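You operate a simulated robot arm through the tools that you are given. There is no shell and no other tool. Be economical: measure what you need, move in short steps, check, and stop when the job is done.

You run a simulated two-armed robot. Do the job below in one go: nothing can be reset, and whatever is moved stays where it is left.

TASK
Take the small pink-cap bottle and put it on the second shelf from the bottom of the steel rack. Pick up the black-cap tube with one hand, pass it to the other hand and put it on the second shelf from the bottom of the steel rack. Put the black-foot cup on the shaker table in front of the shaker away on the low shelf under the blue units. Put the green-ring beaker on the shaker table in front of the shaker away on the strip before the peg rack. Put the grey-cap bottle marked "2" from the shaker table in front of the shaker on the ledge of the light box and the grey-cap bottle that says "5" on the shaker table beside the shaker. Put one of the small teal-cap bottles from the shaker table in front of the shaker on the blue tile. Take the orange-cap bottle and put it on top of the grey eraser. Take the beaker of violet water and put it on the low shelf of the side table. Fetch the short orange-ring tube and stand it on the bench beyond the small grey unit. Any order will do. Set down upright: small pink-cap bottle, black-cap tube, green-ring beaker, grey-cap bottle, small teal-cap bottle, orange-cap bottle, beaker of violet water, short orange-ring tube.

Only the result counts: the job must be done as asked and must still hold three seconds after the hand-in. Knocking over, shifting, dropping, spilling or breaking anything else fails it. A push-on lid holds only when it is set on centred and level and pressed home; a screw cap is set on level and turned clockwise until tight.

THE ROBOT
Two 7-joint arms with fingered hands on one trunk, on a base that drives. Base frame: it is fixed to the floor where the robot stands at the start and does not move with it; the origin is under the middle of the robot, x ahead of it, y to its left, z up. Units: m, degrees, N and s.
The left shoulder is at the start at [0.03, 0.214, 1.134], the right one opposite. With the tool pointing down near the work surface each hand reaches from about 0.12 to 0.62 m from the robot's upright axis, wherever it stands, measured 20 degrees to its own side. Places, roughly: beaker of violet water [-5.25, -0.5, 1]; bench beyond the small grey unit (48x12 cm) [-5.64, 1.42, 0.9]; black-cap tube (5x5x12 cm) [-2.1, -0.1, 1]; black-foot cup (6x6x6 cm) [-3.1, -0.2, 0.9]; blue tile (12x12x2 cm) [-3.7, -0.3, 0.9]; green-ring beaker [-3.25, -0.25, 1]; grey eraser (11x5x5 cm) [-1, 0.3, 1.1]; grey-cap bottle [-3.25, -0.25, 1]; ledge of the light box (12x15 cm) [-7.7, 1.58, 0.92]; low shelf of the side table [-4.6, -0.4, 0.3]; low shelf under the blue units [-3.3, 1.6, 0.2]; orange-cap bottle [-4.75, -0.25, 1]; second shelf of the steel rack [0.7, 0.6, 0.7]; shaker table beside the shaker (60x25 cm) [-3.9, -0.48, 0.9]; short orange-ring tube (3x3x7 cm) [-5.7, -0.7, 0.9]; small pink-cap bottle (6x6x10 cm) [0.5, 0, 0.8]; small teal-cap bottle [-3.25, -0.25, 1]; strip before the peg rack (36x13 cm) [-8.6, 0.6, 0.9]. Payload 3.3 kg a hand.
The tool frame of a hand sits at the grasp point between the pads (the TCP): z along the fingers, y along the line on which they close. The tips reach 0.026 m beyond it. Largest opening 0.132 m; the body of the gripper starts 0.073 m behind the TCP. The gripper is a hand of 2 fingers: y runs from the thumb to the fingers, the wrist lies at [0, 0, -0.224] in the tool frame, and closing takes about 1.5 s.
Orientation is that of the tool frame in the base frame, as a unit quaternion [w, x, y, z]. With the fingers straight down and closing along the base's y, the tool's x points along the base's -x, its y along +y and its z along -z.

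THE INTERFACE
- The arms move only by the tool move_arm. It takes "left_increments", "right_increments" or both (then of equal length, played together; a hand with none holds still); each is a list of rows, each an object (a shift or turn left out is 0, a gripper value left out holds the last) with "linear": the shift along the base's x, y, z in m, a list of three; "dr": the turn, a rotation vector about the base's x, y, z in degrees, a list of three. In form: [{"linear": [x, y, z], "dr": [wx, wy, wz]}, ...]. A call has 1 to 8 rows; each row shifts and turns the commanded pose from where the row before left it. "left_hand" and "right_hand" are, for a hand that has rows, the gripper command, from -1 (fully open) to 1 (shut), values between in proportion, set as the call begins (left out, the last holds). A row lasts 0.2 s, in which the tool goes at most 0.05 m and 8.6 degrees; a call with a longer step from one row to the next is refused whole, and so is a gripper value outside its range. A pose out of reach is approached as far as the arm can. The call stops where the force on the tool passes 40 N (or 10 N more than at its start, if that is more) or the arm is blocked; 0.2 s more then pass. The fingers move at their own pace (about 0.153 m/s each) and stop on an object; they squeeze with about 26 N. The grip force told is the motor's: it shows also when the fingers shut on nothing. Time passes only in rows, and 0.2 s behind the last, so rows that do not move let the fingers close. It gives the time, the measured TCP pose, the force on the tool (base axes), the opening and the grip force at its end, in the units of the frame above (readings bear some noise), with the torque about the TCP (base axes, N m) and any sound that the robot's microphone picked up, and new pictures: "pictures" is both (left out), scene, wrist or none (wrist: the cameras of the hands that moved).
- Cameras (640 x 400 px; columns grow to the right, rows downward): "scene" is now at [0.1054, 0.0311, 1.3039]; the picture's right is [0.36, -0.93, 0.00], its down [-0.57, -0.22, -0.79] and it looks along [0.74, 0.29, -0.61] (base axes); focal length 289 px, centre (320, 200). "left" rides on the left gripper at [-0.065, -0.003, -0.099] in its tool frame; the picture's right is [0.04, -1.00, 0.00], its down [0.83, 0.03, -0.55] and it looks along [0.55, 0.02, 0.83] (tool axes); focal length 261 px, centre (320, 200). "right" rides on the right gripper at [0.066, -0.003, -0.099] in its tool frame; the picture's right is [0.04, 1.00, 0.00], its down [-0.83, 0.03, -0.55] and it looks along [-0.55, 0.02, 0.83] (tool axes); focal length 261 px, centre (320, 200). There is no depth. A picture from a camera that has moved, and an enlarged one, comes with that camera's place and axes in the base frame and with its lens.
- lift_body(by): slides the trunk up (or, below 0, down) by that many m; the arms and the scene camera ride with it, the base frame stays. It gives what a move gives, with no picture.
- drive_base(legs): drives the robot by 1 to 6 legs, each [ahead, left, turn to the left] in m, m and degrees, along the robot's own axes; the way and the turn of a leg run together, so that a leg with both is an arc; at most 1.5 m and 180 degrees a leg. The arms and the cameras ride along, it lands a little off, and it stops where it bumps. It gives what a move gives, and a new picture of the scene camera.
- finger_targets(finger1, thumb_bend, hand): sets how far each is bent, from 0 (flat) to 100 (curled in); at 30 the hand is open as for a grip, at 70 the pads meet at the TCP. One left out holds its place. A second passes; each finger stops where it meets its share of the squeeze, and holds until it gets a number again. A gripper value or a shape takes the hand back. It gives what a move gives, with no picture; readings hold the bend of each and the force on the fingers (four entries, about 0 where the hand has none), thumb and palm.
- preshape(shape, hand): the hand has 2 fingers and takes this shape, open, in about a second: jaw (thumb against the fingers, like two jaws); tri (thumb and two fingers); tip (a fingertip pinch); poke (one finger out to press); point (the index stretched); flat (the hand flat); cup (the hand cupped); fist (a fist). The gripper value then closes the fingers along that shape, each until it touches; the sizes above hold for jaw. It gives what a move gives, with no picture.
- aim_head(pan, tilt): turns the head with the scene camera to pan (to the left, within 86 degrees either way) and tilt (down, from -29 to 69), counted from straight ahead of the robot. It gives what a move gives, and a new picture of the scene camera.
- inspect(camera, box): a new picture of the part [left, top, right, bottom] of that camera's present view, enlarged. No time passes.
- job_done(): hands the job in; it is judged then, once.

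Work in short steps. Places have to be worked out from the pictures, the camera data and where the tool is seen: move nearer, look again, correct. Check each grasp and each placing, and mend what went wrong. You have 535 turns and 360 pictures in all, those below and enlarged ones among them. Open the grippers and draw the arms clear of the work before you hand the job in, unless the task says otherwise.

The tools are called after "Call:" as name(argument=value, ...) on one line, values as JSON. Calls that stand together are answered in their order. move_arm: Moves the arms, as the interface text tells. Its arguments: {"type":"object","properties":{"left_increments":{"type":"array","items":{"type":"object","properties":{"linear":{"type":"array","items":{"type":"number"}},"dr":{"type":"array","items":{"type":"number"}}}}},"left_hand":{"type":"number"},"right_increments":{"type":"array","items":{"type":"object","properties":{"linear":{"type":"array","items":{"type":"number"}},"dr":{"type":"array","items":{"type":"number"}}}}},"right_hand":{"type":"number"},"pictures":{"type":"string","enum":["both","scene","wrist","none"]}},"required":[]} The other tools are called the same way: lift_body (by) slides the trunk up or down; preshape (shape, hand) gives the hand a shape; finger_targets (finger1, thumb_bend, hand) moves the fingers one by one; drive_base (legs) drives the base; aim_head (pan, tilt) turns the head that bears the scene camera; inspect (camera, box) takes an enlarged picture of a part of a camera's view; job_done () hands the job in.

At the start:

```text
t: 0.0
left_tcp_pos: [0.2921, 0.3972, 1.0562]
left_tcp_rot: [-0.002, -0.001, 1.0, 0.0]
left_wrist_force: [-0.1, -0.1, -0.4]
left_torque: [-0.04, 0.01, -0.03]
left_finger_gap: 0.1319
left_grasp_force: 0.0
left_shape: jaw
left_bend: [30.0, 30.0]
left_finger forces: [0.1, 0.0, 0.0, 0.0, 0.0, 0.1]
right_tcp_pos: [0.2827, 0.0019, 1.103]
right_tcp_rot: [-0.001, 0.0, 1.0, -0.001]
right_wrist_force: [0.1, 0.5, 0.3]
right_torque: [-0.01, -0.02, 0.03]
right_finger_gap: 0.1319
right_grasp_force: 0.0
right_shape: jaw
right_bend: [30.0, 30.0]
right_finger forces: [0.0, 0.0, 0.0, 0.1, 0.0, 0.0]
trunk travel left (down, up): [-0.416, 0.345]
robot x, y, heading: [0.0012, -0.0015, -0.1]
head pan, tilt: [21.4, 37.4]
```

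scene: 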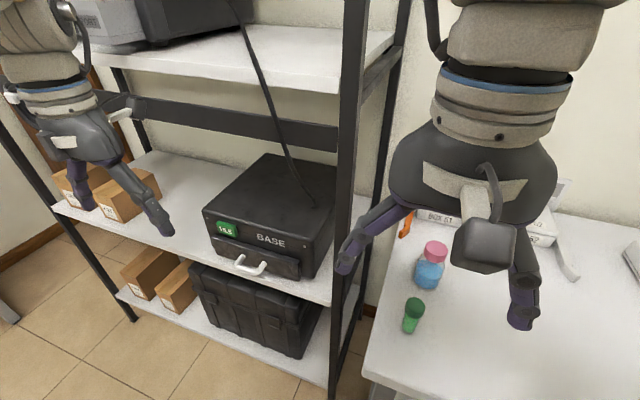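
right: 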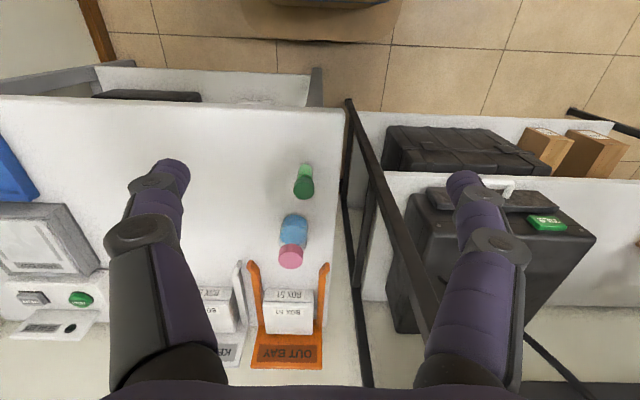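
left: 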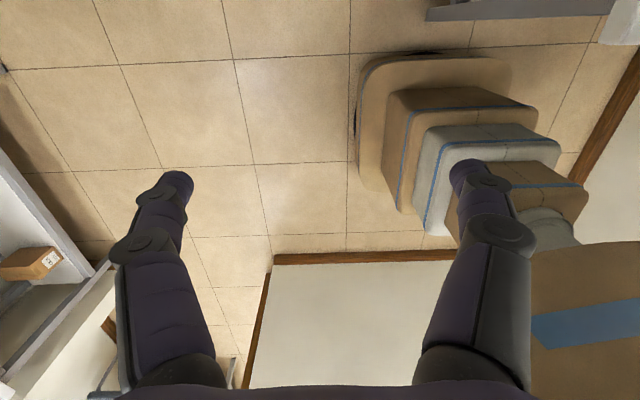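

I aim the head at the pink-cap bottle for a clearer look before moving the arm.

Call:
aim_head(pan=-5, tilt=45)

Call:
aim_head(pan=45, tilt=35)

```text
t: 0.9
left_tcp_pos: [0.292, 0.3976, 1.0557]
left_tcp_rot: [0.0, -0.001, 1.0, -0.001]
left_wrist_force: [0.0, -0.5, 0.4]
left_torque: [0.03, -0.01, 0.02]
left_finger_gap: 0.1322
left_grasp_force: 0.0
left_shape: jaw
left_bend: [30.0, 30.0]
left_finger forces: [0.0, 0.1, 0.1, 0.0, 0.0, 0.0]
right_tcp_pos: [0.284, 0.0036, 1.1022]
right_tcp_rot: [0.0, 0.001, 1.0, 0.0]
right_wrist_force: [0.3, 0.1, -0.1]
right_torque: [0.0, -0.03, 0.03]
right_finger_gap: 0.132
right_grasp_force: 0.2
right_shape: jaw
right_bend: [30.0, 30.0]
right_finger forces: [0.0, 0.0, 0.1, 0.0, 0.0, 0.1]
trunk travel left (down, up): [-0.416, 0.345]
robot x, y, heading: [0.0023, 0.0009, 0.2]
head pan, tilt: [-5.0, 45.0]
camera scene: at [0.1057, -0.0076, 1.2927], right [-0.09, -1.0, 0.0], down [-0.7, 0.06, -0.71], along [0.7, -0.06, -0.71], focal length 289 px, centre (320, 200)
```

scene: 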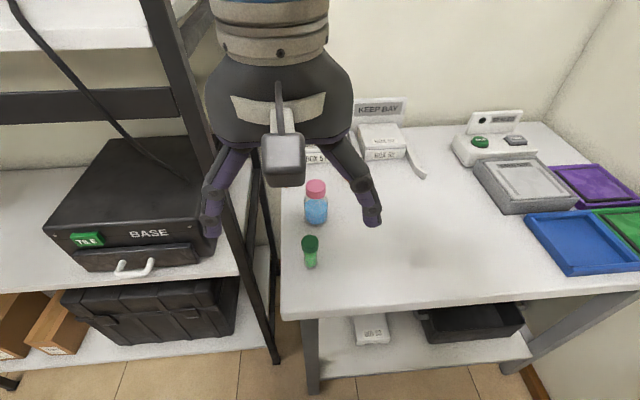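

```text
t: 2.1
left_tcp_pos: [0.2925, 0.398, 1.0563]
left_tcp_rot: [-0.001, 0.0, 1.0, 0.001]
left_wrist_force: [0.5, -0.8, 0.1]
left_torque: [0.01, 0.01, 0.01]
left_finger_gap: 0.1319
left_grasp_force: 0.1
left_shape: jaw
left_bend: [30.0, 30.0]
left_finger forces: [0.0, 0.1, 0.0, 0.0, 0.0, 0.1]
right_tcp_pos: [0.2821, 0.0037, 1.1022]
right_tcp_rot: [0.0, 0.001, 1.0, 0.0]
right_wrist_force: [0.3, 0.8, -0.1]
right_torque: [0.02, 0.03, 0.03]
right_finger_gap: 0.1318
right_grasp_force: 0.1
right_shape: jaw
right_bend: [30.0, 30.0]
right_finger forces: [0.1, 0.0, 0.0, 0.0, 0.0, 0.0]
trunk travel left (down, up): [-0.416, 0.345]
robot x, y, heading: [0.0001, -0.0005, 0.2]
head pan, tilt: [45.0, 35.0]
camera scene: at [0.0869, 0.0617, 1.3075], right [0.71, -0.71, 0.0], down [-0.41, -0.41, -0.82], along [0.58, 0.58, -0.57], focal length 289 px, centre (320, 200)
```

scene: 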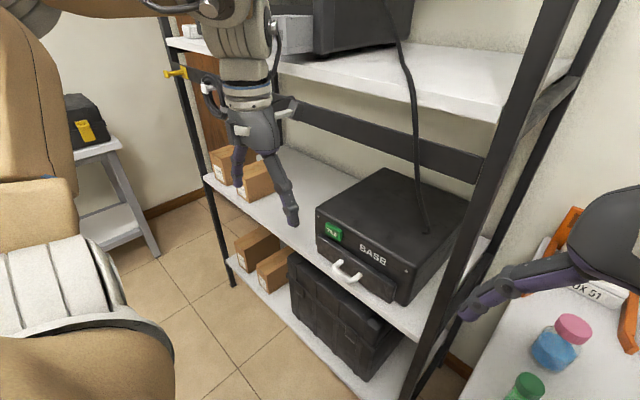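

Bottle is around x 0.57, y −0.04, table about z 0.75, with a small green tube in front of it. I tilt the right hand 45° forward and bring it above and behind the bottle.

Call:
move_arm(right_increments=[{"linear": [0.0294, -0.0058, -0.031], "dr": [0, -6.43, 0]}, {"linear": [0.0294, -0.0058, -0.031], "dr": [0, -6.43, 0]}, {"linear": [0.0294, -0.0058, -0.031], "dr": [0, -6.43, 0]}, {"linear": [0.0294, -0.0058, -0.031], "dr": [0, -6.43, 0]}, {"linear": [0.0294, -0.0058, -0.031], "dr": [0, -6.43, 0]}, {"linear": [0.0294, -0.0058, -0.031], "dr": [0, -6.43, 0]}, {"linear": [0.0294, -0.0058, -0.031], "dr": [0, -6.43, 0]}, {}], right_hand=-1, pictures="wrist")

Call:
aim_head(pan=-5, tilt=45)

```text
t: 3.9
left_tcp_pos: [0.2917, 0.397, 1.0567]
left_tcp_rot: [0.0, 0.0, 1.0, 0.0]
left_wrist_force: [0.3, -0.1, -0.2]
left_torque: [-0.01, 0.01, -0.02]
left_finger_gap: 0.1319
left_grasp_force: 0.1
left_shape: jaw
left_bend: [30.0, 30.0]
left_finger forces: [0.0, 0.0, 0.0, 0.0, 0.0, 0.0]
right_tcp_pos: [0.4875, -0.0381, 0.8848]
right_tcp_rot: [0.383, 0.001, 0.924, -0.001]
right_wrist_force: [-0.7, 0.1, -0.6]
right_torque: [-0.01, 0.0, -0.02]
right_finger_gap: 0.1317
right_grasp_force: 0.1
right_shape: jaw
right_bend: [30.0, 30.0]
right_finger forces: [0.0, 0.0, 0.0, 0.1, 0.1, 0.0]
trunk travel left (down, up): [-0.416, 0.345]
robot x, y, heading: [0.0008, -0.0028, -0.1]
head pan, tilt: [45.0, 35.0]
camera right: at [0.3721, -0.0405, 0.9063], right [-0.03, 1.0, -0.03], down [0.2, 0.03, 0.98], along [0.98, 0.02, -0.2], focal length 261 px, centre (320, 200)
```

right: 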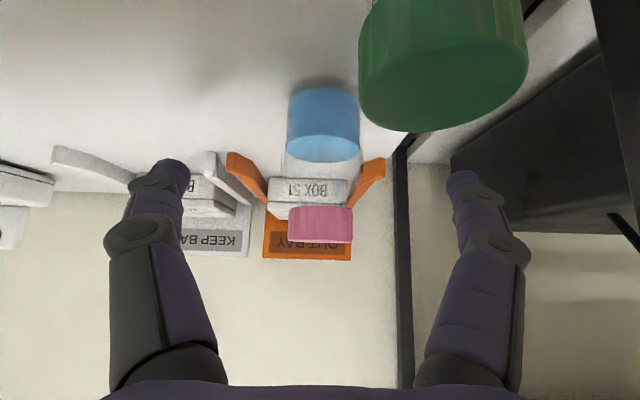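

```text
t: 5.1
left_tcp_pos: [0.294, 0.3972, 1.0563]
left_tcp_rot: [-0.001, -0.001, 1.0, 0.0]
left_wrist_force: [0.6, 0.0, 0.4]
left_torque: [0.01, 0.0, -0.03]
left_finger_gap: 0.1319
left_grasp_force: 0.0
left_shape: jaw
left_bend: [30.0, 30.0]
left_finger forces: [0.0, 0.0, 0.1, 0.1, 0.0, 0.0]
right_tcp_pos: [0.4877, -0.0381, 0.8831]
right_tcp_rot: [0.383, 0.0, 0.924, 0.001]
right_wrist_force: [-0.1, -0.3, 0.3]
right_torque: [0.04, 0.02, -0.02]
right_finger_gap: 0.1318
right_grasp_force: 0.0
right_shape: jaw
right_bend: [30.0, 30.0]
right_finger forces: [0.0, 0.0, 0.0, 0.1, 0.0, 0.0]
trunk travel left (down, up): [-0.416, 0.345]
robot x, y, heading: [0.0004, 0.0015, 0.1]
head pan, tilt: [-5.0, 45.0]
camera scene: at [0.1057, -0.0076, 1.2927], right [-0.09, -1.0, 0.0], down [-0.7, 0.06, -0.71], along [0.7, -0.06, -0.71], focal length 289 px, centre (320, 200)
```

scene: 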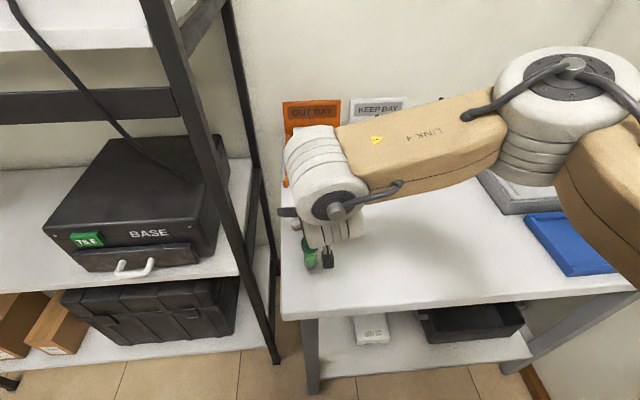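

Triangulating with the wrist view: bottle axis near x 0.555, y −0.037, table near z 0.785. I advance along the tool axis around the bottle.

Call:
move_arm(right_increments=[{"linear": [0.022, 0, -0.02]}, {"linear": [0.022, 0, -0.02]}, {"linear": [0.022, 0, -0.019]}, {}], pictures="wrist")

```text
t: 6.1
left_tcp_pos: [0.2928, 0.3978, 1.0567]
left_tcp_rot: [-0.001, -0.001, 1.0, 0.0]
left_wrist_force: [0.1, -0.8, -0.7]
left_torque: [0.03, -0.03, -0.01]
left_finger_gap: 0.1317
left_grasp_force: 0.1
left_shape: jaw
left_bend: [30.0, 30.0]
left_finger forces: [0.0, 0.0, 0.0, 0.0, 0.1, 0.1]
right_tcp_pos: [0.5538, -0.0386, 0.828]
right_tcp_rot: [0.382, -0.001, 0.924, 0.001]
right_wrist_force: [-0.1, -0.3, 0.2]
right_torque: [0.0, 0.01, -0.01]
right_finger_gap: 0.132
right_grasp_force: 0.0
right_shape: jaw
right_bend: [30.0, 30.0]
right_finger forces: [0.0, 0.0, 0.0, 0.0, 0.1, 0.1]
trunk travel left (down, up): [-0.416, 0.345]
robot x, y, heading: [0.0037, 0.0018, 0.1]
head pan, tilt: [-5.0, 45.0]
camera right: at [0.4388, -0.0418, 0.8517], right [-0.03, 1.0, -0.03], down [0.2, 0.03, 0.98], along [0.98, 0.02, -0.2], focal length 261 px, centre (320, 200)
```

right: 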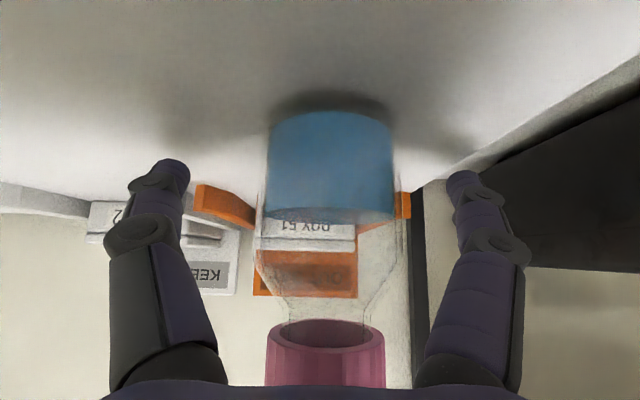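

The bottle is a touch nearer than I thought (x≈0.537). I back up slightly and close.

Call:
move_arm(right_increments=[{"linear": [-0.014, 0.002, 0.01]}, {}], pictures="none")

Call:
move_arm(right_increments=[{}, {}, {}, {}, {}, {}, {}, {}], right_hand=1, pictures="wrist")

```text
t: 6.7
left_tcp_pos: [0.2919, 0.3979, 1.0554]
left_tcp_rot: [-0.001, -0.001, 1.0, 0.0]
left_wrist_force: [0.6, 0.3, 1.0]
left_torque: [-0.04, 0.03, 0.01]
left_finger_gap: 0.1318
left_grasp_force: 0.0
left_shape: jaw
left_bend: [30.0, 30.0]
left_finger forces: [0.0, 0.1, 0.0, 0.0, 0.1, 0.1]
right_tcp_pos: [0.5404, -0.0366, 0.8392]
right_tcp_rot: [0.383, 0.0, 0.924, 0.0]
right_wrist_force: [-0.1, 0.6, 0.4]
right_torque: [-0.03, 0.02, 0.02]
right_finger_gap: 0.1317
right_grasp_force: 0.0
right_shape: jaw
right_bend: [30.0, 30.0]
right_finger forces: [0.1, 0.0, 0.0, 0.0, 0.1, 0.0]
trunk travel left (down, up): [-0.416, 0.345]
robot x, y, heading: [0.0001, 0.0012, -0.2]
head pan, tilt: [-5.0, 45.0]
```

```text
t: 8.5
left_tcp_pos: [0.2915, 0.3966, 1.0574]
left_tcp_rot: [-0.001, 0.0, 1.0, -0.001]
left_wrist_force: [0.0, -0.3, -0.1]
left_torque: [-0.01, -0.02, 0.0]
left_finger_gap: 0.1321
left_grasp_force: 0.0
left_shape: jaw
left_bend: [30.0, 30.0]
left_finger forces: [0.0, 0.1, 0.1, 0.0, 0.0, 0.1]
right_tcp_pos: [0.54, -0.0371, 0.8378]
right_tcp_rot: [0.383, 0.0, 0.924, -0.001]
right_wrist_force: [-0.8, 0.2, 0.4]
right_torque: [0.04, 0.0, -0.01]
right_finger_gap: 0.0423
right_grasp_force: 25.9
right_shape: jaw
right_bend: [74.0, 71.0]
right_finger forces: [22.0, 0.1, 0.1, 0.0, 21.1, 0.1]
trunk travel left (down, up): [-0.416, 0.345]
robot x, y, heading: [-0.001, 0.0007, 0.0]
head pan, tilt: [-5.0, 45.0]
camera right: at [0.4245, -0.04, 0.862], right [-0.03, 1.0, -0.03], down [0.2, 0.03, 0.98], along [0.98, 0.02, -0.2], focal length 261 px, centre (320, 200)
```

right: 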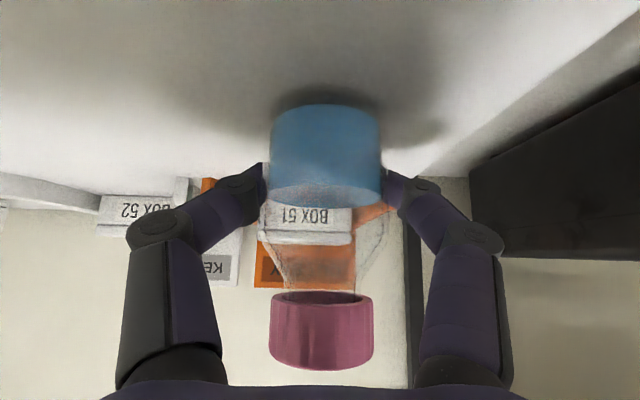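

Firm grasp (gap 42 mm). I lift straight up, then retract, and look around before driving.

Call:
move_arm(right_increments=[{"linear": [0, 0, 0.03]}, {"linear": [0, 0, 0.045]}, {"linear": [0, 0, 0.045]}, {"linear": [-0.042, -0.01, 0.02]}, {"linear": [-0.042, -0.01, 0]}, {"linear": [-0.042, -0.01, 0]}, {"linear": [-0.042, -0.01, 0]}, {"linear": [-0.042, -0.01, 0]}], pictures="none")

Call:
aim_head(pan=80, tilt=40)

```text
t: 10.4
left_tcp_pos: [0.2937, 0.3969, 1.057]
left_tcp_rot: [0.0, 0.001, 1.0, 0.0]
left_wrist_force: [0.6, -0.1, -1.1]
left_torque: [-0.04, -0.01, 0.01]
left_finger_gap: 0.1318
left_grasp_force: 0.0
left_shape: jaw
left_bend: [30.0, 30.0]
left_finger forces: [0.0, 0.0, 0.0, 0.0, 0.1, 0.1]
right_tcp_pos: [0.3815, -0.1059, 0.9935]
right_tcp_rot: [0.406, 0.132, 0.904, -0.006]
right_wrist_force: [-0.4, 0.3, -1.7]
right_torque: [-0.03, -0.02, 0.0]
right_finger_gap: 0.0414
right_grasp_force: 26.3
right_shape: jaw
right_bend: [74.0, 71.0]
right_finger forces: [21.5, 0.0, 0.0, 0.0, 20.6, 0.1]
trunk travel left (down, up): [-0.416, 0.345]
robot x, y, heading: [-0.0007, -0.0014, 0.3]
head pan, tilt: [-5.0, 45.0]
stopped in row 8 (right hand): the arm was blocked; the commanded pose is now the measured one
```

```text
t: 12.0
left_tcp_pos: [0.2919, 0.3978, 1.0564]
left_tcp_rot: [-0.002, -0.001, 1.0, 0.0]
left_wrist_force: [0.6, -0.2, -0.2]
left_torque: [-0.03, -0.02, 0.03]
left_finger_gap: 0.132
left_grasp_force: 0.2
left_shape: jaw
left_bend: [30.0, 30.0]
left_finger forces: [0.1, 0.0, 0.1, 0.1, 0.0, 0.0]
right_tcp_pos: [0.3824, -0.1055, 0.993]
right_tcp_rot: [0.408, 0.132, 0.904, -0.007]
right_wrist_force: [0.2, 0.5, -2.1]
right_torque: [0.0, -0.02, 0.0]
right_finger_gap: 0.0414
right_grasp_force: 26.1
right_shape: jaw
right_bend: [74.0, 71.0]
right_finger forces: [21.5, 0.0, 0.0, 0.0, 20.8, 0.0]
trunk travel left (down, up): [-0.416, 0.345]
robot x, y, heading: [0.0006, 0.0003, 0.1]
head pan, tilt: [80.0, 40.0]
camera scene: at [0.0397, 0.0831, 1.3], right [0.98, -0.17, 0.0], down [-0.11, -0.63, -0.77], along [0.13, 0.75, -0.64], focal length 289 px, centre (320, 200)
```

scene: 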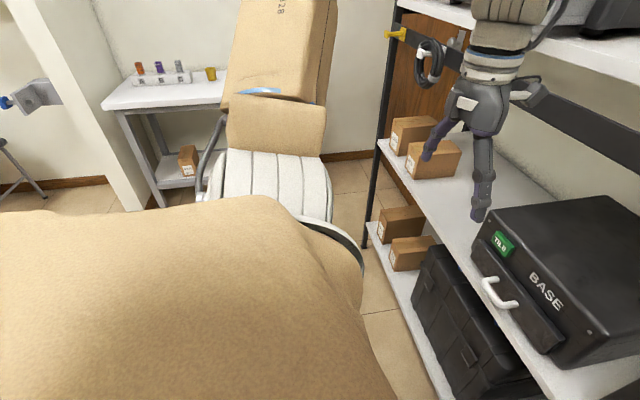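

Right arm hit a joint limit and rolled slightly, but the bottle is held. I back off 0.1 m and drive left so the rack gap is in front of the right hand.

Call:
drive_base(legs=[[-0.1, 0, 0], [0, 0.78, 0]])

Call:
aim_head(pan=0, tilt=40)

```text
t: 16.9
left_tcp_pos: [0.1985, 1.1634, 1.0565]
left_tcp_rot: [-0.001, 0.003, 1.0, 0.0]
left_wrist_force: [0.6, -0.1, 0.5]
left_torque: [0.0, -0.01, 0.0]
left_finger_gap: 0.1321
left_grasp_force: 0.0
left_shape: jaw
left_bend: [30.0, 30.0]
left_finger forces: [0.1, 0.0, 0.1, 0.0, 0.0, 0.0]
right_tcp_pos: [0.2844, 0.6602, 0.9934]
right_tcp_rot: [0.407, 0.135, 0.903, -0.009]
right_wrist_force: [-0.7, 0.1, -3.1]
right_torque: [-0.03, -0.02, -0.03]
right_finger_gap: 0.0415
right_grasp_force: 26.2
right_shape: jaw
right_bend: [74.0, 71.0]
right_finger forces: [21.3, 0.0, 0.0, 0.0, 20.7, 0.0]
trunk travel left (down, up): [-0.416, 0.345]
robot x, y, heading: [-0.0965, 0.7664, -0.5]
head pan, tilt: [80.0, 40.0]
camera scene: at [-0.0568, 0.8507, 1.2999], right [0.98, -0.18, 0.0], down [-0.12, -0.63, -0.77], along [0.14, 0.75, -0.64], focal length 289 px, centre (320, 200)
```

scene: 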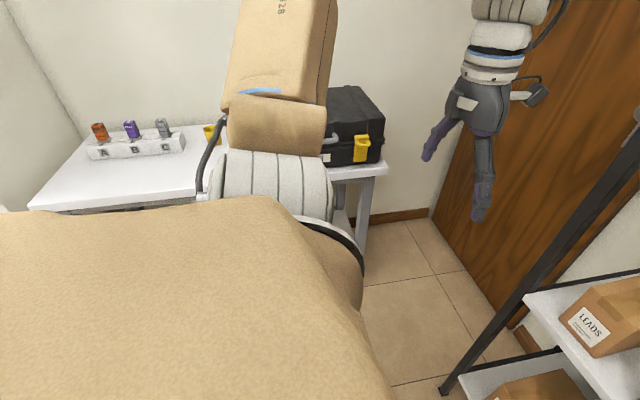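

```text
t: 18.4
left_tcp_pos: [0.1979, 1.1629, 1.0565]
left_tcp_rot: [0.0, 0.003, 1.0, 0.0]
left_wrist_force: [0.0, -0.7, 0.8]
left_torque: [0.02, 0.0, 0.02]
left_finger_gap: 0.132
left_grasp_force: 0.0
left_shape: jaw
left_bend: [30.0, 30.0]
left_finger forces: [0.0, 0.0, 0.0, 0.0, 0.0, 0.0]
right_tcp_pos: [0.2849, 0.6593, 0.9937]
right_tcp_rot: [0.408, 0.136, 0.903, -0.009]
right_wrist_force: [0.2, -0.1, -2.4]
right_torque: [-0.06, -0.05, 0.0]
right_finger_gap: 0.0415
right_grasp_force: 26.0
right_shape: jaw
right_bend: [74.0, 71.0]
right_finger forces: [21.4, 0.0, 0.0, 0.0, 20.6, 0.1]
trunk travel left (down, up): [-0.416, 0.345]
robot x, y, heading: [-0.0953, 0.7664, -0.6]
head pan, tilt: [0.0, 40.0]
camera scene: at [0.0128, 0.7659, 1.2999], right [-0.01, -1.0, 0.0], down [-0.64, 0.0, -0.77], along [0.77, -0.01, -0.64], focal length 289 px, centre (320, 200)
```

scene: 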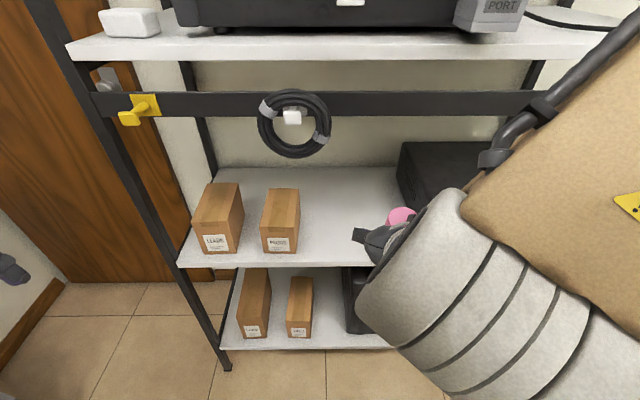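

Gap on the second shelf is y≈0.55–0.82 with a front rail above at z≈1.1 and a cable coil near y 0.8. I drive ahead 0.1 m and level the hand roll.

Call:
drive_base(legs=[[0.1, 0, 0.6]])

Call:
move_arm(right_increments=[{"linear": [0.02, 0, -0.03], "dr": [-1.7, 1.2, 4.9]}, {"linear": [0.02, 0, -0.03], "dr": [-1.7, 1.2, 4.9]}, {"linear": [0.02, 0, -0.03], "dr": [-1.7, 1.2, 4.9]}, {"linear": [0.02, 0, -0.01]}], pictures="wrist")

```text
t: 19.6
left_tcp_pos: [0.3009, 1.1651, 1.0565]
left_tcp_rot: [-0.002, -0.002, 1.0, 0.001]
left_wrist_force: [-0.6, -0.9, -0.6]
left_torque: [-0.02, 0.03, 0.0]
left_finger_gap: 0.1321
left_grasp_force: 0.1
left_shape: jaw
left_bend: [30.0, 30.0]
left_finger forces: [0.0, 0.0, 0.0, 0.0, 0.1, 0.0]
right_tcp_pos: [0.3912, 0.6631, 0.9925]
right_tcp_rot: [0.407, 0.132, 0.904, -0.007]
right_wrist_force: [0.7, 0.3, -2.2]
right_torque: [-0.01, 0.05, -0.01]
right_finger_gap: 0.0414
right_grasp_force: 26.0
right_shape: jaw
right_bend: [74.0, 71.0]
right_finger forces: [21.4, 0.0, 0.0, 0.0, 20.7, 0.1]
trunk travel left (down, up): [-0.416, 0.345]
robot x, y, heading: [0.0037, 0.7655, 0.2]
head pan, tilt: [0.0, 40.0]
camera scene: at [0.1186, 0.7667, 1.2997], right [0.0, -1.0, 0.0], down [-0.64, 0.0, -0.76], along [0.76, 0.0, -0.64], focal length 289 px, centre (320, 200)
```

scene: 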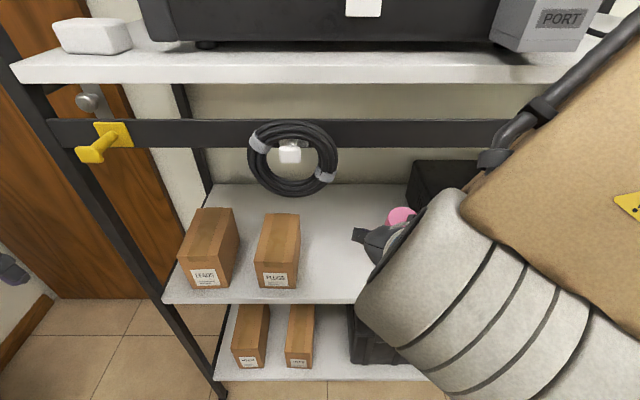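

```text
t: 20.6
left_tcp_pos: [0.2992, 1.1649, 1.0556]
left_tcp_rot: [-0.001, -0.003, 1.0, 0.0]
left_wrist_force: [-0.5, -0.1, 0.9]
left_torque: [-0.02, 0.01, -0.02]
left_finger_gap: 0.132
left_grasp_force: 0.0
left_shape: jaw
left_bend: [30.0, 30.0]
left_finger forces: [0.0, 0.1, 0.0, 0.0, 0.0, 0.0]
right_tcp_pos: [0.4718, 0.6637, 0.8939]
right_tcp_rot: [0.383, -0.005, 0.924, 0.001]
right_wrist_force: [0.8, -1.0, -2.2]
right_torque: [0.04, 0.02, -0.02]
right_finger_gap: 0.041
right_grasp_force: 26.2
right_shape: jaw
right_bend: [74.0, 71.0]
right_finger forces: [21.4, 0.0, 0.0, 0.0, 20.4, 0.0]
trunk travel left (down, up): [-0.416, 0.345]
robot x, y, heading: [0.0089, 0.7659, 0.2]
head pan, tilt: [0.0, 40.0]
camera right: at [0.3573, 0.66, 0.9165], right [-0.04, 1.0, -0.03], down [0.2, 0.04, 0.98], along [0.98, 0.03, -0.2], focal length 261 px, centre (320, 200)
```

right: 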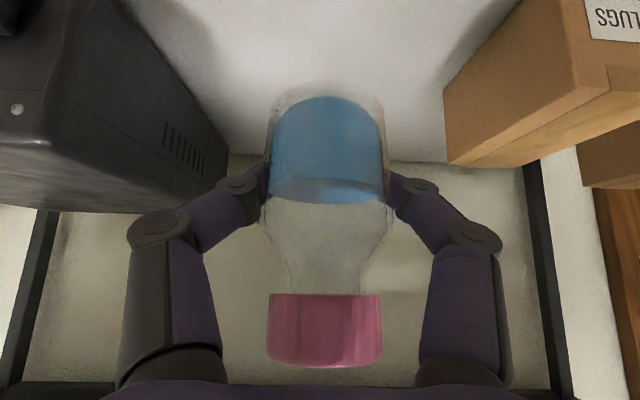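

Level now. I move in over the shelf to about (0.59, 0.72).

Call:
move_arm(right_increments=[{"linear": [0.04, 0.018, 0]}, {"linear": [0.04, 0.018, 0]}, {"linear": [0.04, 0.018, -0.01]}, {"linear": [0, 0, -0.04]}, {"linear": [0, 0, -0.03]}], pictures="both")

```text
t: 21.8
left_tcp_pos: [0.299, 1.1664, 1.0569]
left_tcp_rot: [-0.001, -0.001, 1.0, 0.001]
left_wrist_force: [-0.4, -0.1, 0.0]
left_torque: [-0.04, 0.02, 0.02]
left_finger_gap: 0.132
left_grasp_force: 0.0
left_shape: jaw
left_bend: [30.0, 30.0]
left_finger forces: [0.1, 0.0, 0.0, 0.0, 0.0, 0.0]
right_tcp_pos: [0.5898, 0.7188, 0.8115]
right_tcp_rot: [0.383, -0.004, 0.924, 0.001]
right_wrist_force: [0.6, 0.7, -3.1]
right_torque: [0.02, -0.01, -0.01]
right_finger_gap: 0.0405
right_grasp_force: 25.8
right_shape: jaw
right_bend: [74.0, 71.0]
right_finger forces: [21.1, 0.1, 0.1, 0.0, 20.1, 0.1]
trunk travel left (down, up): [-0.416, 0.345]
robot x, y, heading: [0.0112, 0.7645, 0.1]
head pan, tilt: [0.0, 40.0]
camera scene: at [0.1171, 0.7668, 1.2999], right [0.0, -1.0, 0.0], down [-0.64, 0.0, -0.77], along [0.77, 0.0, -0.64], focal length 289 px, centre (320, 200)
camera right: at [0.4747, 0.7151, 0.8345], right [-0.04, 1.0, -0.03], down [0.2, 0.04, 0.98], along [0.98, 0.03, -0.2], focal length 261 px, centre (320, 200)
```

scene: 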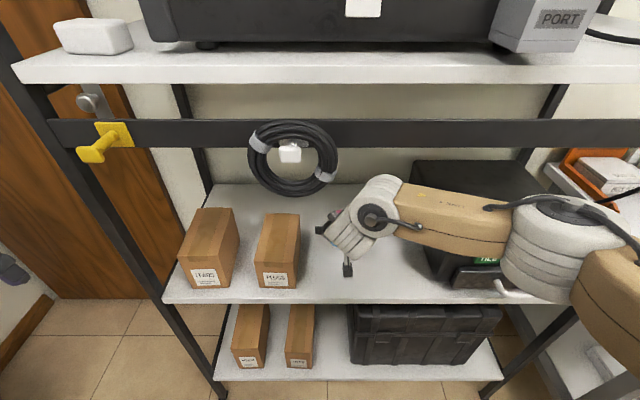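
right: 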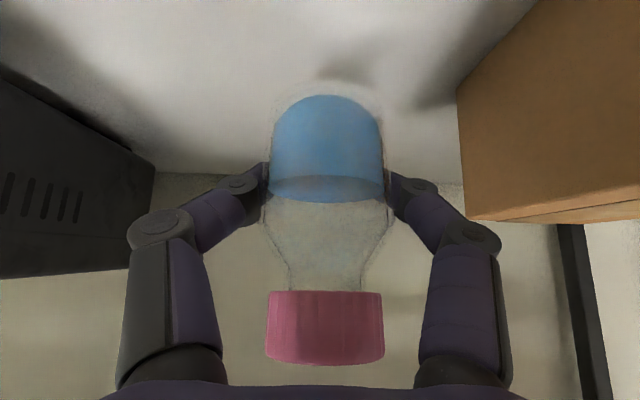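

Lowering gently in centimetre rows, watching the force.

Call:
move_arm(right_increments=[{"linear": [0, 0, -0.012]}, {"linear": [0, 0, -0.012]}, {"linear": [0, 0, -0.012]}], pictures="wrist")

```text
t: 22.6
left_tcp_pos: [0.2993, 1.1645, 1.0552]
left_tcp_rot: [-0.001, -0.001, 1.0, 0.0]
left_wrist_force: [-0.2, -0.1, 0.4]
left_torque: [0.0, -0.02, -0.01]
left_finger_gap: 0.1318
left_grasp_force: 0.1
left_shape: jaw
left_bend: [30.0, 30.0]
left_finger forces: [0.1, 0.0, 0.0, 0.1, 0.0, 0.0]
right_tcp_pos: [0.5891, 0.7159, 0.7756]
right_tcp_rot: [0.382, -0.003, 0.924, 0.001]
right_wrist_force: [-0.7, -0.5, -1.8]
right_torque: [-0.01, 0.0, 0.01]
right_finger_gap: 0.0405
right_grasp_force: 26.3
right_shape: jaw
right_bend: [74.0, 71.0]
right_finger forces: [21.0, 0.0, 0.0, 0.1, 19.9, 0.0]
trunk travel left (down, up): [-0.416, 0.345]
robot x, y, heading: [0.0073, 0.7673, -0.0]
head pan, tilt: [0.0, 40.0]
camera right: at [0.4743, 0.7136, 0.7993], right [-0.04, 1.0, -0.03], down [0.2, 0.04, 0.98], along [0.98, 0.03, -0.2], focal length 261 px, centre (320, 200)
```

right: 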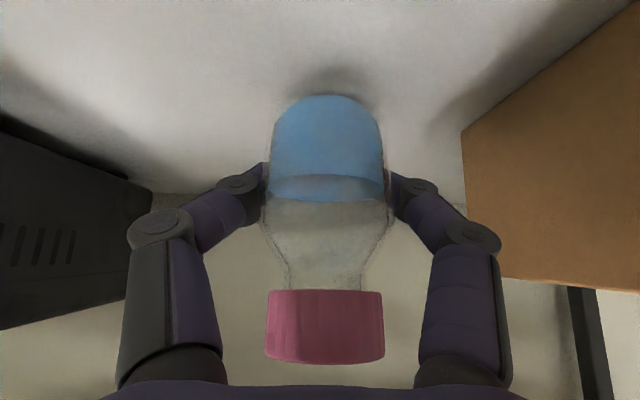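

Call:
move_arm(right_increments=[{"linear": [0, 0, -0.006]}, {"linear": [0, 0, -0.006]}], pictures="wrist")

```text
t: 23.2
left_tcp_pos: [0.2986, 1.1658, 1.056]
left_tcp_rot: [-0.001, -0.002, 1.0, 0.0]
left_wrist_force: [0.6, -0.4, -0.1]
left_torque: [0.0, 0.01, -0.02]
left_finger_gap: 0.1321
left_grasp_force: 0.0
left_shape: jaw
left_bend: [30.0, 30.0]
left_finger forces: [0.0, 0.1, 0.0, 0.0, 0.1, 0.1]
right_tcp_pos: [0.589, 0.7165, 0.7636]
right_tcp_rot: [0.383, -0.004, 0.924, 0.002]
right_wrist_force: [0.1, 0.0, -1.9]
right_torque: [-0.02, -0.01, 0.01]
right_finger_gap: 0.0409
right_grasp_force: 26.0
right_shape: jaw
right_bend: [74.0, 71.0]
right_finger forces: [21.0, 0.1, 0.0, 0.0, 20.0, 0.0]
trunk travel left (down, up): [-0.416, 0.345]
robot x, y, heading: [0.0056, 0.7695, 0.1]
head pan, tilt: [0.0, 40.0]
camera right: at [0.4739, 0.7131, 0.7871], right [-0.04, 1.0, -0.03], down [0.2, 0.04, 0.98], along [0.98, 0.03, -0.2], focal length 261 px, centre (320, 200)
```

right: 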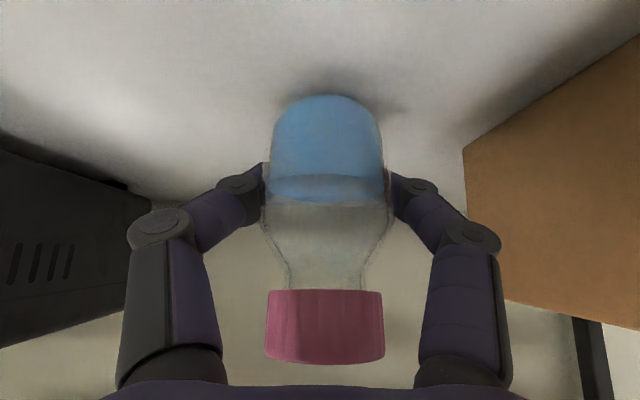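

Close but still no contact force; continuing with small rows.

Call:
move_arm(right_increments=[{"linear": [0, 0, -0.004]}, {"linear": [0, 0, -0.004]}], pictures="none")

Call:
move_arm(right_increments=[{"linear": [0, 0, -0.003]}, {}], pictures="none")

Call:
move_arm(right_increments=[{"linear": [0, 0, -0.003]}, {}], pictures="wrist")

```text
t: 23.8
left_tcp_pos: [0.2972, 1.1653, 1.0567]
left_tcp_rot: [0.0, -0.002, 1.0, 0.0]
left_wrist_force: [-0.5, 0.1, 0.6]
left_torque: [0.0, 0.03, 0.0]
left_finger_gap: 0.1318
left_grasp_force: 0.1
left_shape: jaw
left_bend: [30.0, 30.0]
left_finger forces: [0.0, 0.1, 0.0, 0.1, 0.0, 0.0]
right_tcp_pos: [0.5892, 0.7163, 0.7587]
right_tcp_rot: [0.381, -0.004, 0.924, 0.002]
right_wrist_force: [0.2, -0.2, -2.0]
right_torque: [0.02, 0.01, 0.0]
right_finger_gap: 0.0407
right_grasp_force: 25.5
right_shape: jaw
right_bend: [74.0, 71.0]
right_finger forces: [21.0, 0.0, 0.0, 0.1, 20.0, 0.0]
trunk travel left (down, up): [-0.416, 0.345]
robot x, y, heading: [0.0057, 0.7657, 0.4]
head pan, tilt: [0.0, 40.0]
```

```text
t: 24.4
left_tcp_pos: [0.2975, 1.1648, 1.0574]
left_tcp_rot: [-0.001, -0.002, 1.0, 0.0]
left_wrist_force: [0.1, 0.0, -0.8]
left_torque: [0.0, -0.04, 0.0]
left_finger_gap: 0.1319
left_grasp_force: 0.0
left_shape: jaw
left_bend: [30.0, 30.0]
left_finger forces: [0.1, 0.1, 0.0, 0.0, 0.0, 0.1]
right_tcp_pos: [0.5894, 0.7165, 0.7537]
right_tcp_rot: [0.382, -0.004, 0.924, 0.001]
right_wrist_force: [1.4, 0.3, -2.0]
right_torque: [0.01, 0.0, 0.02]
right_finger_gap: 0.0406
right_grasp_force: 26.1
right_shape: jaw
right_bend: [74.0, 71.0]
right_finger forces: [21.0, 0.1, 0.1, 0.0, 20.1, 0.0]
trunk travel left (down, up): [-0.416, 0.345]
robot x, y, heading: [0.0049, 0.7675, -0.2]
head pan, tilt: [0.0, 40.0]
```

```text
t: 25.0
left_tcp_pos: [0.2986, 1.1657, 1.0558]
left_tcp_rot: [-0.001, -0.002, 1.0, -0.001]
left_wrist_force: [0.1, -0.7, 0.8]
left_torque: [0.01, 0.02, 0.02]
left_finger_gap: 0.1319
left_grasp_force: 0.0
left_shape: jaw
left_bend: [30.0, 30.0]
left_finger forces: [0.1, 0.0, 0.0, 0.0, 0.1, 0.0]
right_tcp_pos: [0.5892, 0.7168, 0.7504]
right_tcp_rot: [0.382, -0.004, 0.924, 0.001]
right_wrist_force: [-0.2, 0.6, -0.1]
right_torque: [0.0, 0.05, -0.02]
right_finger_gap: 0.0405
right_grasp_force: 25.4
right_shape: jaw
right_bend: [74.0, 71.0]
right_finger forces: [21.4, 0.0, 0.1, 0.1, 20.1, 0.0]
trunk travel left (down, up): [-0.416, 0.345]
robot x, y, heading: [0.0068, 0.7679, 0.0]
head pan, tilt: [0.0, 40.0]
camera right: at [0.4737, 0.7129, 0.7744], right [-0.04, 1.0, -0.03], down [0.2, 0.04, 0.98], along [0.98, 0.03, -0.2], focal length 261 px, centre (320, 200)
```

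right: 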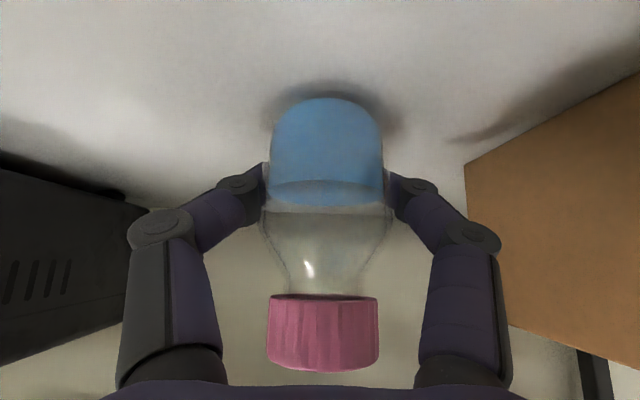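

The force dropped to zero: contact. I open part-way and draw back along the tool axis.

Call:
move_arm(right_increments=[{"linear": [0, 0, -0.001]}, {}, {}, {}], right_hand=-0.25, pictures="wrist")

Call:
move_arm(right_increments=[{"linear": [-0.03, 0, 0.03]}, {"linear": [-0.034, 0, 0.034]}, {"linear": [-0.034, 0, 0.034]}, {"linear": [-0.034, 0, 0.034]}], pictures="wrist")

```text
t: 26.0
left_tcp_pos: [0.2984, 1.1652, 1.0574]
left_tcp_rot: [-0.001, -0.001, 1.0, 0.001]
left_wrist_force: [0.3, 0.8, 0.8]
left_torque: [0.03, 0.01, 0.02]
left_finger_gap: 0.132
left_grasp_force: 0.0
left_shape: jaw
left_bend: [30.0, 30.0]
left_finger forces: [0.0, 0.0, 0.1, 0.0, 0.1, 0.0]
right_tcp_pos: [0.5893, 0.7177, 0.751]
right_tcp_rot: [0.382, -0.003, 0.924, 0.001]
right_wrist_force: [-0.6, 0.8, 0.6]
right_torque: [0.04, 0.0, -0.01]
right_finger_gap: 0.0821
right_grasp_force: 0.1
right_shape: jaw
right_bend: [71.0, 71.0]
right_finger forces: [0.0, 0.0, 0.1, 0.0, 0.0, 0.0]
trunk travel left (down, up): [-0.416, 0.345]
robot x, y, heading: [0.0049, 0.7697, 0.2]
head pan, tilt: [0.0, 40.0]
camera right: at [0.4745, 0.7132, 0.7732], right [-0.04, 1.0, -0.03], down [0.2, 0.04, 0.98], along [0.98, 0.03, -0.2], focal length 261 px, centre (320, 200)
```

right: 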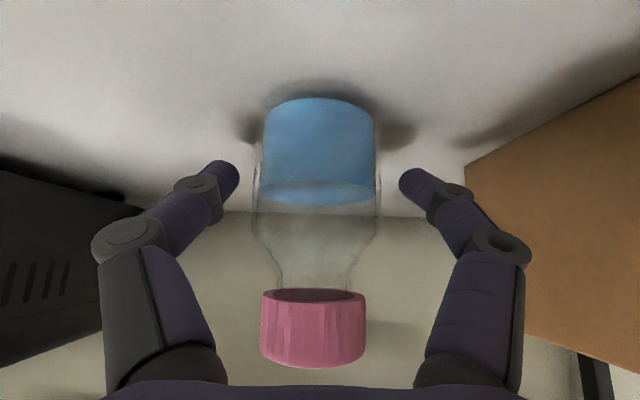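

```text
t: 27.0
left_tcp_pos: [0.2979, 1.1655, 1.0567]
left_tcp_rot: [0.0, -0.002, 1.0, 0.0]
left_wrist_force: [0.6, -0.5, 0.4]
left_torque: [0.01, 0.0, 0.02]
left_finger_gap: 0.1318
left_grasp_force: 0.1
left_shape: jaw
left_bend: [30.0, 30.0]
left_finger forces: [0.0, 0.0, 0.0, 0.0, 0.1, 0.1]
right_tcp_pos: [0.4586, 0.7135, 0.8839]
right_tcp_rot: [0.382, -0.004, 0.924, 0.001]
right_wrist_force: [-0.6, 0.0, 0.3]
right_torque: [-0.03, 0.0, 0.03]
right_finger_gap: 0.0825
right_grasp_force: 0.0
right_shape: jaw
right_bend: [71.0, 71.0]
right_finger forces: [0.1, 0.0, 0.1, 0.0, 0.1, 0.0]
trunk travel left (down, up): [-0.416, 0.345]
robot x, y, heading: [0.0098, 0.7662, 0.2]
head pan, tilt: [0.0, 40.0]
camera right: at [0.3432, 0.7094, 0.907], right [-0.04, 1.0, -0.03], down [0.2, 0.04, 0.98], along [0.98, 0.03, -0.2], focal length 261 px, centre (320, 200)
```

right: 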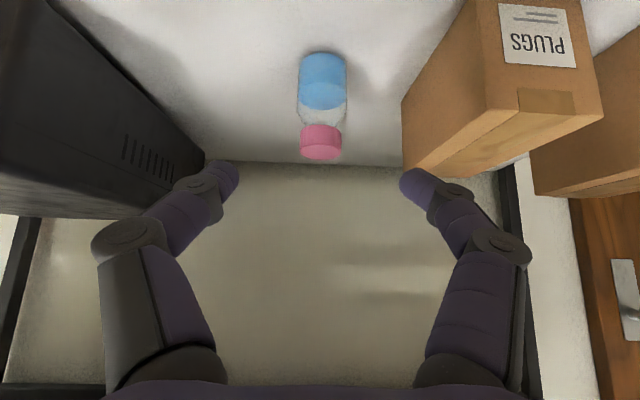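

Pink-cap bottle stands upright on the second shelf. I pull the right arm back to a downward rest pose and back away to look around.

Call:
drive_base(legs=[[-0.25, 0, 0]])

Call:
move_arm(right_increments=[{"linear": [-0.015, -0.02, 0.03], "dr": [0, 6.43, 0]}, {"linear": [-0.015, -0.02, 0.03], "dr": [0, 6.43, 0]}, {"linear": [-0.015, -0.02, 0.03], "dr": [0, 6.43, 0]}, {"linear": [-0.02, -0.02, 0.03], "dr": [0, 6.43, 0]}, {"linear": [-0.02, -0.02, 0.03], "dr": [0, 6.43, 0]}, {"linear": [-0.02, -0.02, 0.03], "dr": [0, 6.43, 0]}, {"linear": [-0.02, -0.02, 0.03], "dr": [0, 6.43, 0]}, {}], right_hand=-1, pictures="none")

Call:
aim_head(pan=-86, tilt=20)

Call:
aim_head(pan=86, tilt=20)

```text
t: 28.8
left_tcp_pos: [0.0466, 1.1637, 1.0568]
left_tcp_rot: [0.0, 0.001, 1.0, -0.001]
left_wrist_force: [0.8, -0.2, -0.8]
left_torque: [-0.02, -0.01, 0.0]
left_finger_gap: 0.1322
left_grasp_force: 0.1
left_shape: jaw
left_bend: [30.0, 30.0]
left_finger forces: [0.0, 0.1, 0.1, 0.0, 0.0, 0.1]
right_tcp_pos: [0.2059, 0.711, 0.8831]
right_tcp_rot: [0.383, -0.003, 0.924, 0.0]
right_wrist_force: [-0.3, 0.1, 0.5]
right_torque: [-0.02, -0.04, -0.02]
right_finger_gap: 0.0821
right_grasp_force: 0.1
right_shape: jaw
right_bend: [71.0, 71.0]
right_finger forces: [0.0, 0.1, 0.1, 0.0, 0.0, 0.0]
trunk travel left (down, up): [-0.416, 0.345]
robot x, y, heading: [-0.2438, 0.7648, -0.1]
head pan, tilt: [0.0, 40.0]
camera scene: at [-0.1366, 0.7663, 1.3001], right [0.0, -1.0, 0.0], down [-0.64, 0.0, -0.77], along [0.77, 0.0, -0.64], focal length 289 px, centre (320, 200)
```

scene: 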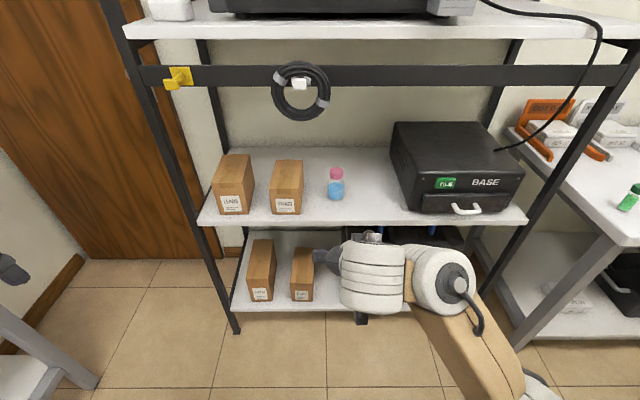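

```text
t: 30.6
left_tcp_pos: [0.0483, 1.1647, 1.0559]
left_tcp_rot: [-0.001, 0.002, 1.0, 0.0]
left_wrist_force: [0.1, 0.0, -1.0]
left_torque: [-0.01, -0.01, 0.03]
left_finger_gap: 0.1316
left_grasp_force: 0.2
left_shape: jaw
left_bend: [30.0, 30.0]
left_finger forces: [0.1, 0.0, 0.1, 0.0, 0.0, 0.1]
right_tcp_pos: [0.2165, 0.5977, 0.8047]
right_tcp_rot: [0.084, -0.001, 0.996, 0.002]
right_wrist_force: [-0.2, 0.3, 0.6]
right_torque: [0.02, 0.02, 0.0]
right_finger_gap: 0.132
right_grasp_force: 0.2
right_shape: jaw
right_bend: [30.0, 30.0]
right_finger forces: [0.0, 0.0, 0.0, 0.0, 0.0, 0.0]
right hand out of reach, approached as far as the arm can: row 1, 2, 3, 4, 5, 6, 7
trunk travel left (down, up): [-0.416, 0.345]
robot x, y, heading: [-0.2457, 0.7652, -0.2]
head pan, tilt: [0.0, 40.0]
```

```text
t: 32.2
left_tcp_pos: [0.048, 1.1637, 1.0562]
left_tcp_rot: [-0.001, 0.001, 1.0, -0.001]
left_wrist_force: [0.7, 0.4, 0.7]
left_torque: [0.0, -0.01, -0.03]
left_finger_gap: 0.1318
left_grasp_force: 0.1
left_shape: jaw
left_bend: [30.0, 30.0]
left_finger forces: [0.0, 0.1, 0.1, 0.1, 0.1, 0.0]
right_tcp_pos: [0.2171, 0.5993, 0.8039]
right_tcp_rot: [0.084, -0.002, 0.996, 0.0]
right_wrist_force: [-0.2, -0.1, -0.5]
right_torque: [0.0, 0.0, -0.05]
right_finger_gap: 0.1321
right_grasp_force: 0.0
right_shape: jaw
right_bend: [30.0, 30.0]
right_finger forces: [0.1, 0.0, 0.1, 0.0, 0.0, 0.0]
trunk travel left (down, up): [-0.416, 0.345]
robot x, y, heading: [-0.2489, 0.7642, 0.1]
head pan, tilt: [-85.9, 20.0]
camera scene: at [-0.2141, 0.6735, 1.3314], right [-1.0, -0.07, 0.0], down [-0.02, 0.34, -0.94], along [0.07, -0.94, -0.34], focal length 289 px, centre (320, 200)
```

scene: 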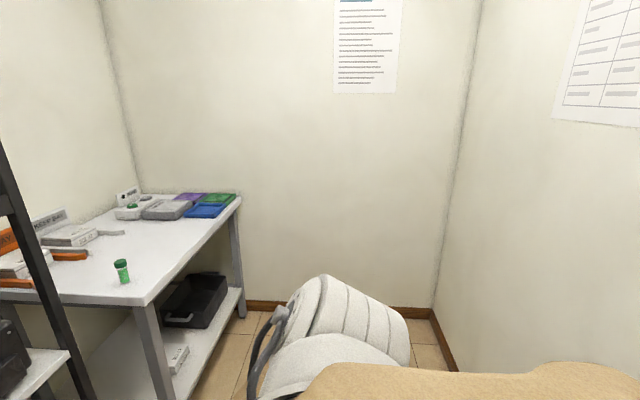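

```text
t: 34.8
left_tcp_pos: [0.0476, 1.1644, 1.0569]
left_tcp_rot: [0.0, 0.001, 1.0, 0.0]
left_wrist_force: [0.0, -0.8, 1.5]
left_torque: [0.0, 0.0, -0.01]
left_finger_gap: 0.1318
left_grasp_force: 0.1
left_shape: jaw
left_bend: [30.0, 30.0]
left_finger forces: [0.0, 0.0, 0.1, 0.1, 0.0, 0.0]
right_tcp_pos: [0.2163, 0.5993, 0.8043]
right_tcp_rot: [0.085, -0.002, 0.996, 0.001]
right_wrist_force: [-0.5, 0.5, -0.1]
right_torque: [0.05, -0.03, 0.0]
right_finger_gap: 0.1321
right_grasp_force: 0.1
right_shape: jaw
right_bend: [30.0, 30.0]
right_finger forces: [0.0, 0.0, 0.1, 0.0, 0.1, 0.0]
trunk travel left (down, up): [-0.416, 0.345]
robot x, y, heading: [-0.2455, 0.766, 0.2]
head pan, tilt: [85.9, 20.0]
camera scene: at [-0.2137, 0.8593, 1.3314], right [1.0, -0.07, 0.0], down [-0.03, -0.34, -0.94], along [0.07, 0.94, -0.34], focal length 289 px, centre (320, 200)
```

scene: 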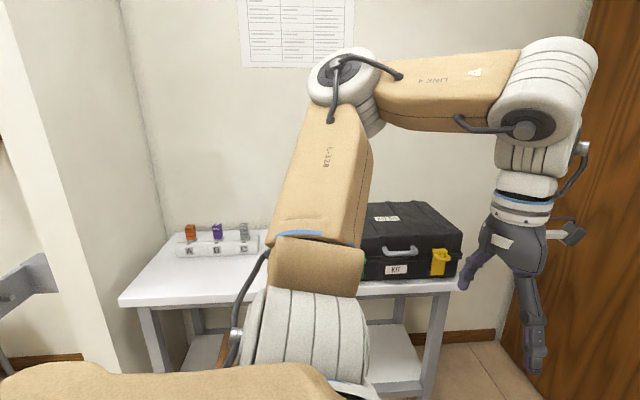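

A partition wall lies behind. I turn left 60° and look toward the back.

Call:
drive_base(legs=[[0.04, 0, 0], [0, 0, 70]])

```text
t: 38.8
left_tcp_pos: [-0.4896, 1.1707, 1.0553]
left_tcp_rot: [-0.001, -0.583, 0.812, -0.001]
left_wrist_force: [0.1, 0.3, -1.0]
left_torque: [-0.03, 0.03, 0.02]
left_finger_gap: 0.1319
left_grasp_force: 0.0
left_shape: jaw
left_bend: [30.0, 30.0]
left_finger forces: [0.0, 0.0, 0.0, 0.0, 0.0, 0.0]
right_tcp_pos: [0.1016, 1.1505, 0.8044]
right_tcp_rot: [0.068, -0.583, 0.808, 0.05]
right_wrist_force: [1.4, 0.2, 0.2]
right_torque: [0.0, 0.0, 0.0]
right_finger_gap: 0.132
right_grasp_force: 0.0
right_shape: jaw
right_bend: [30.0, 30.0]
right_finger forces: [0.1, 0.0, 0.1, 0.0, 0.0, 0.0]
trunk travel left (down, up): [-0.416, 0.345]
robot x, y, heading: [-0.2032, 0.7657, 71.3]
head pan, tilt: [85.9, 20.0]
camera scene: at [-0.2842, 0.8256, 1.3314], right [0.39, 0.92, 0.0], down [0.32, -0.13, -0.94], along [-0.87, 0.36, -0.34], focal length 289 px, centre (320, 200)
```

scene: 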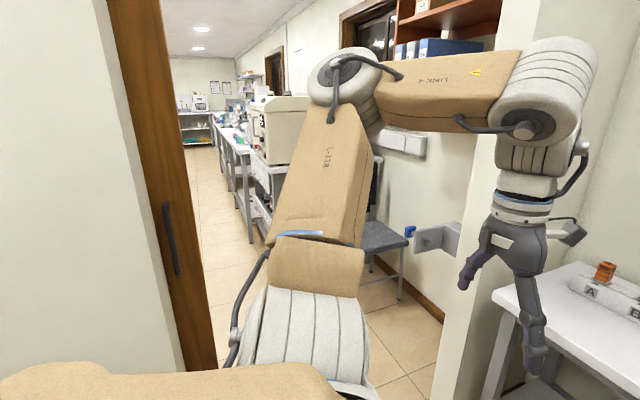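

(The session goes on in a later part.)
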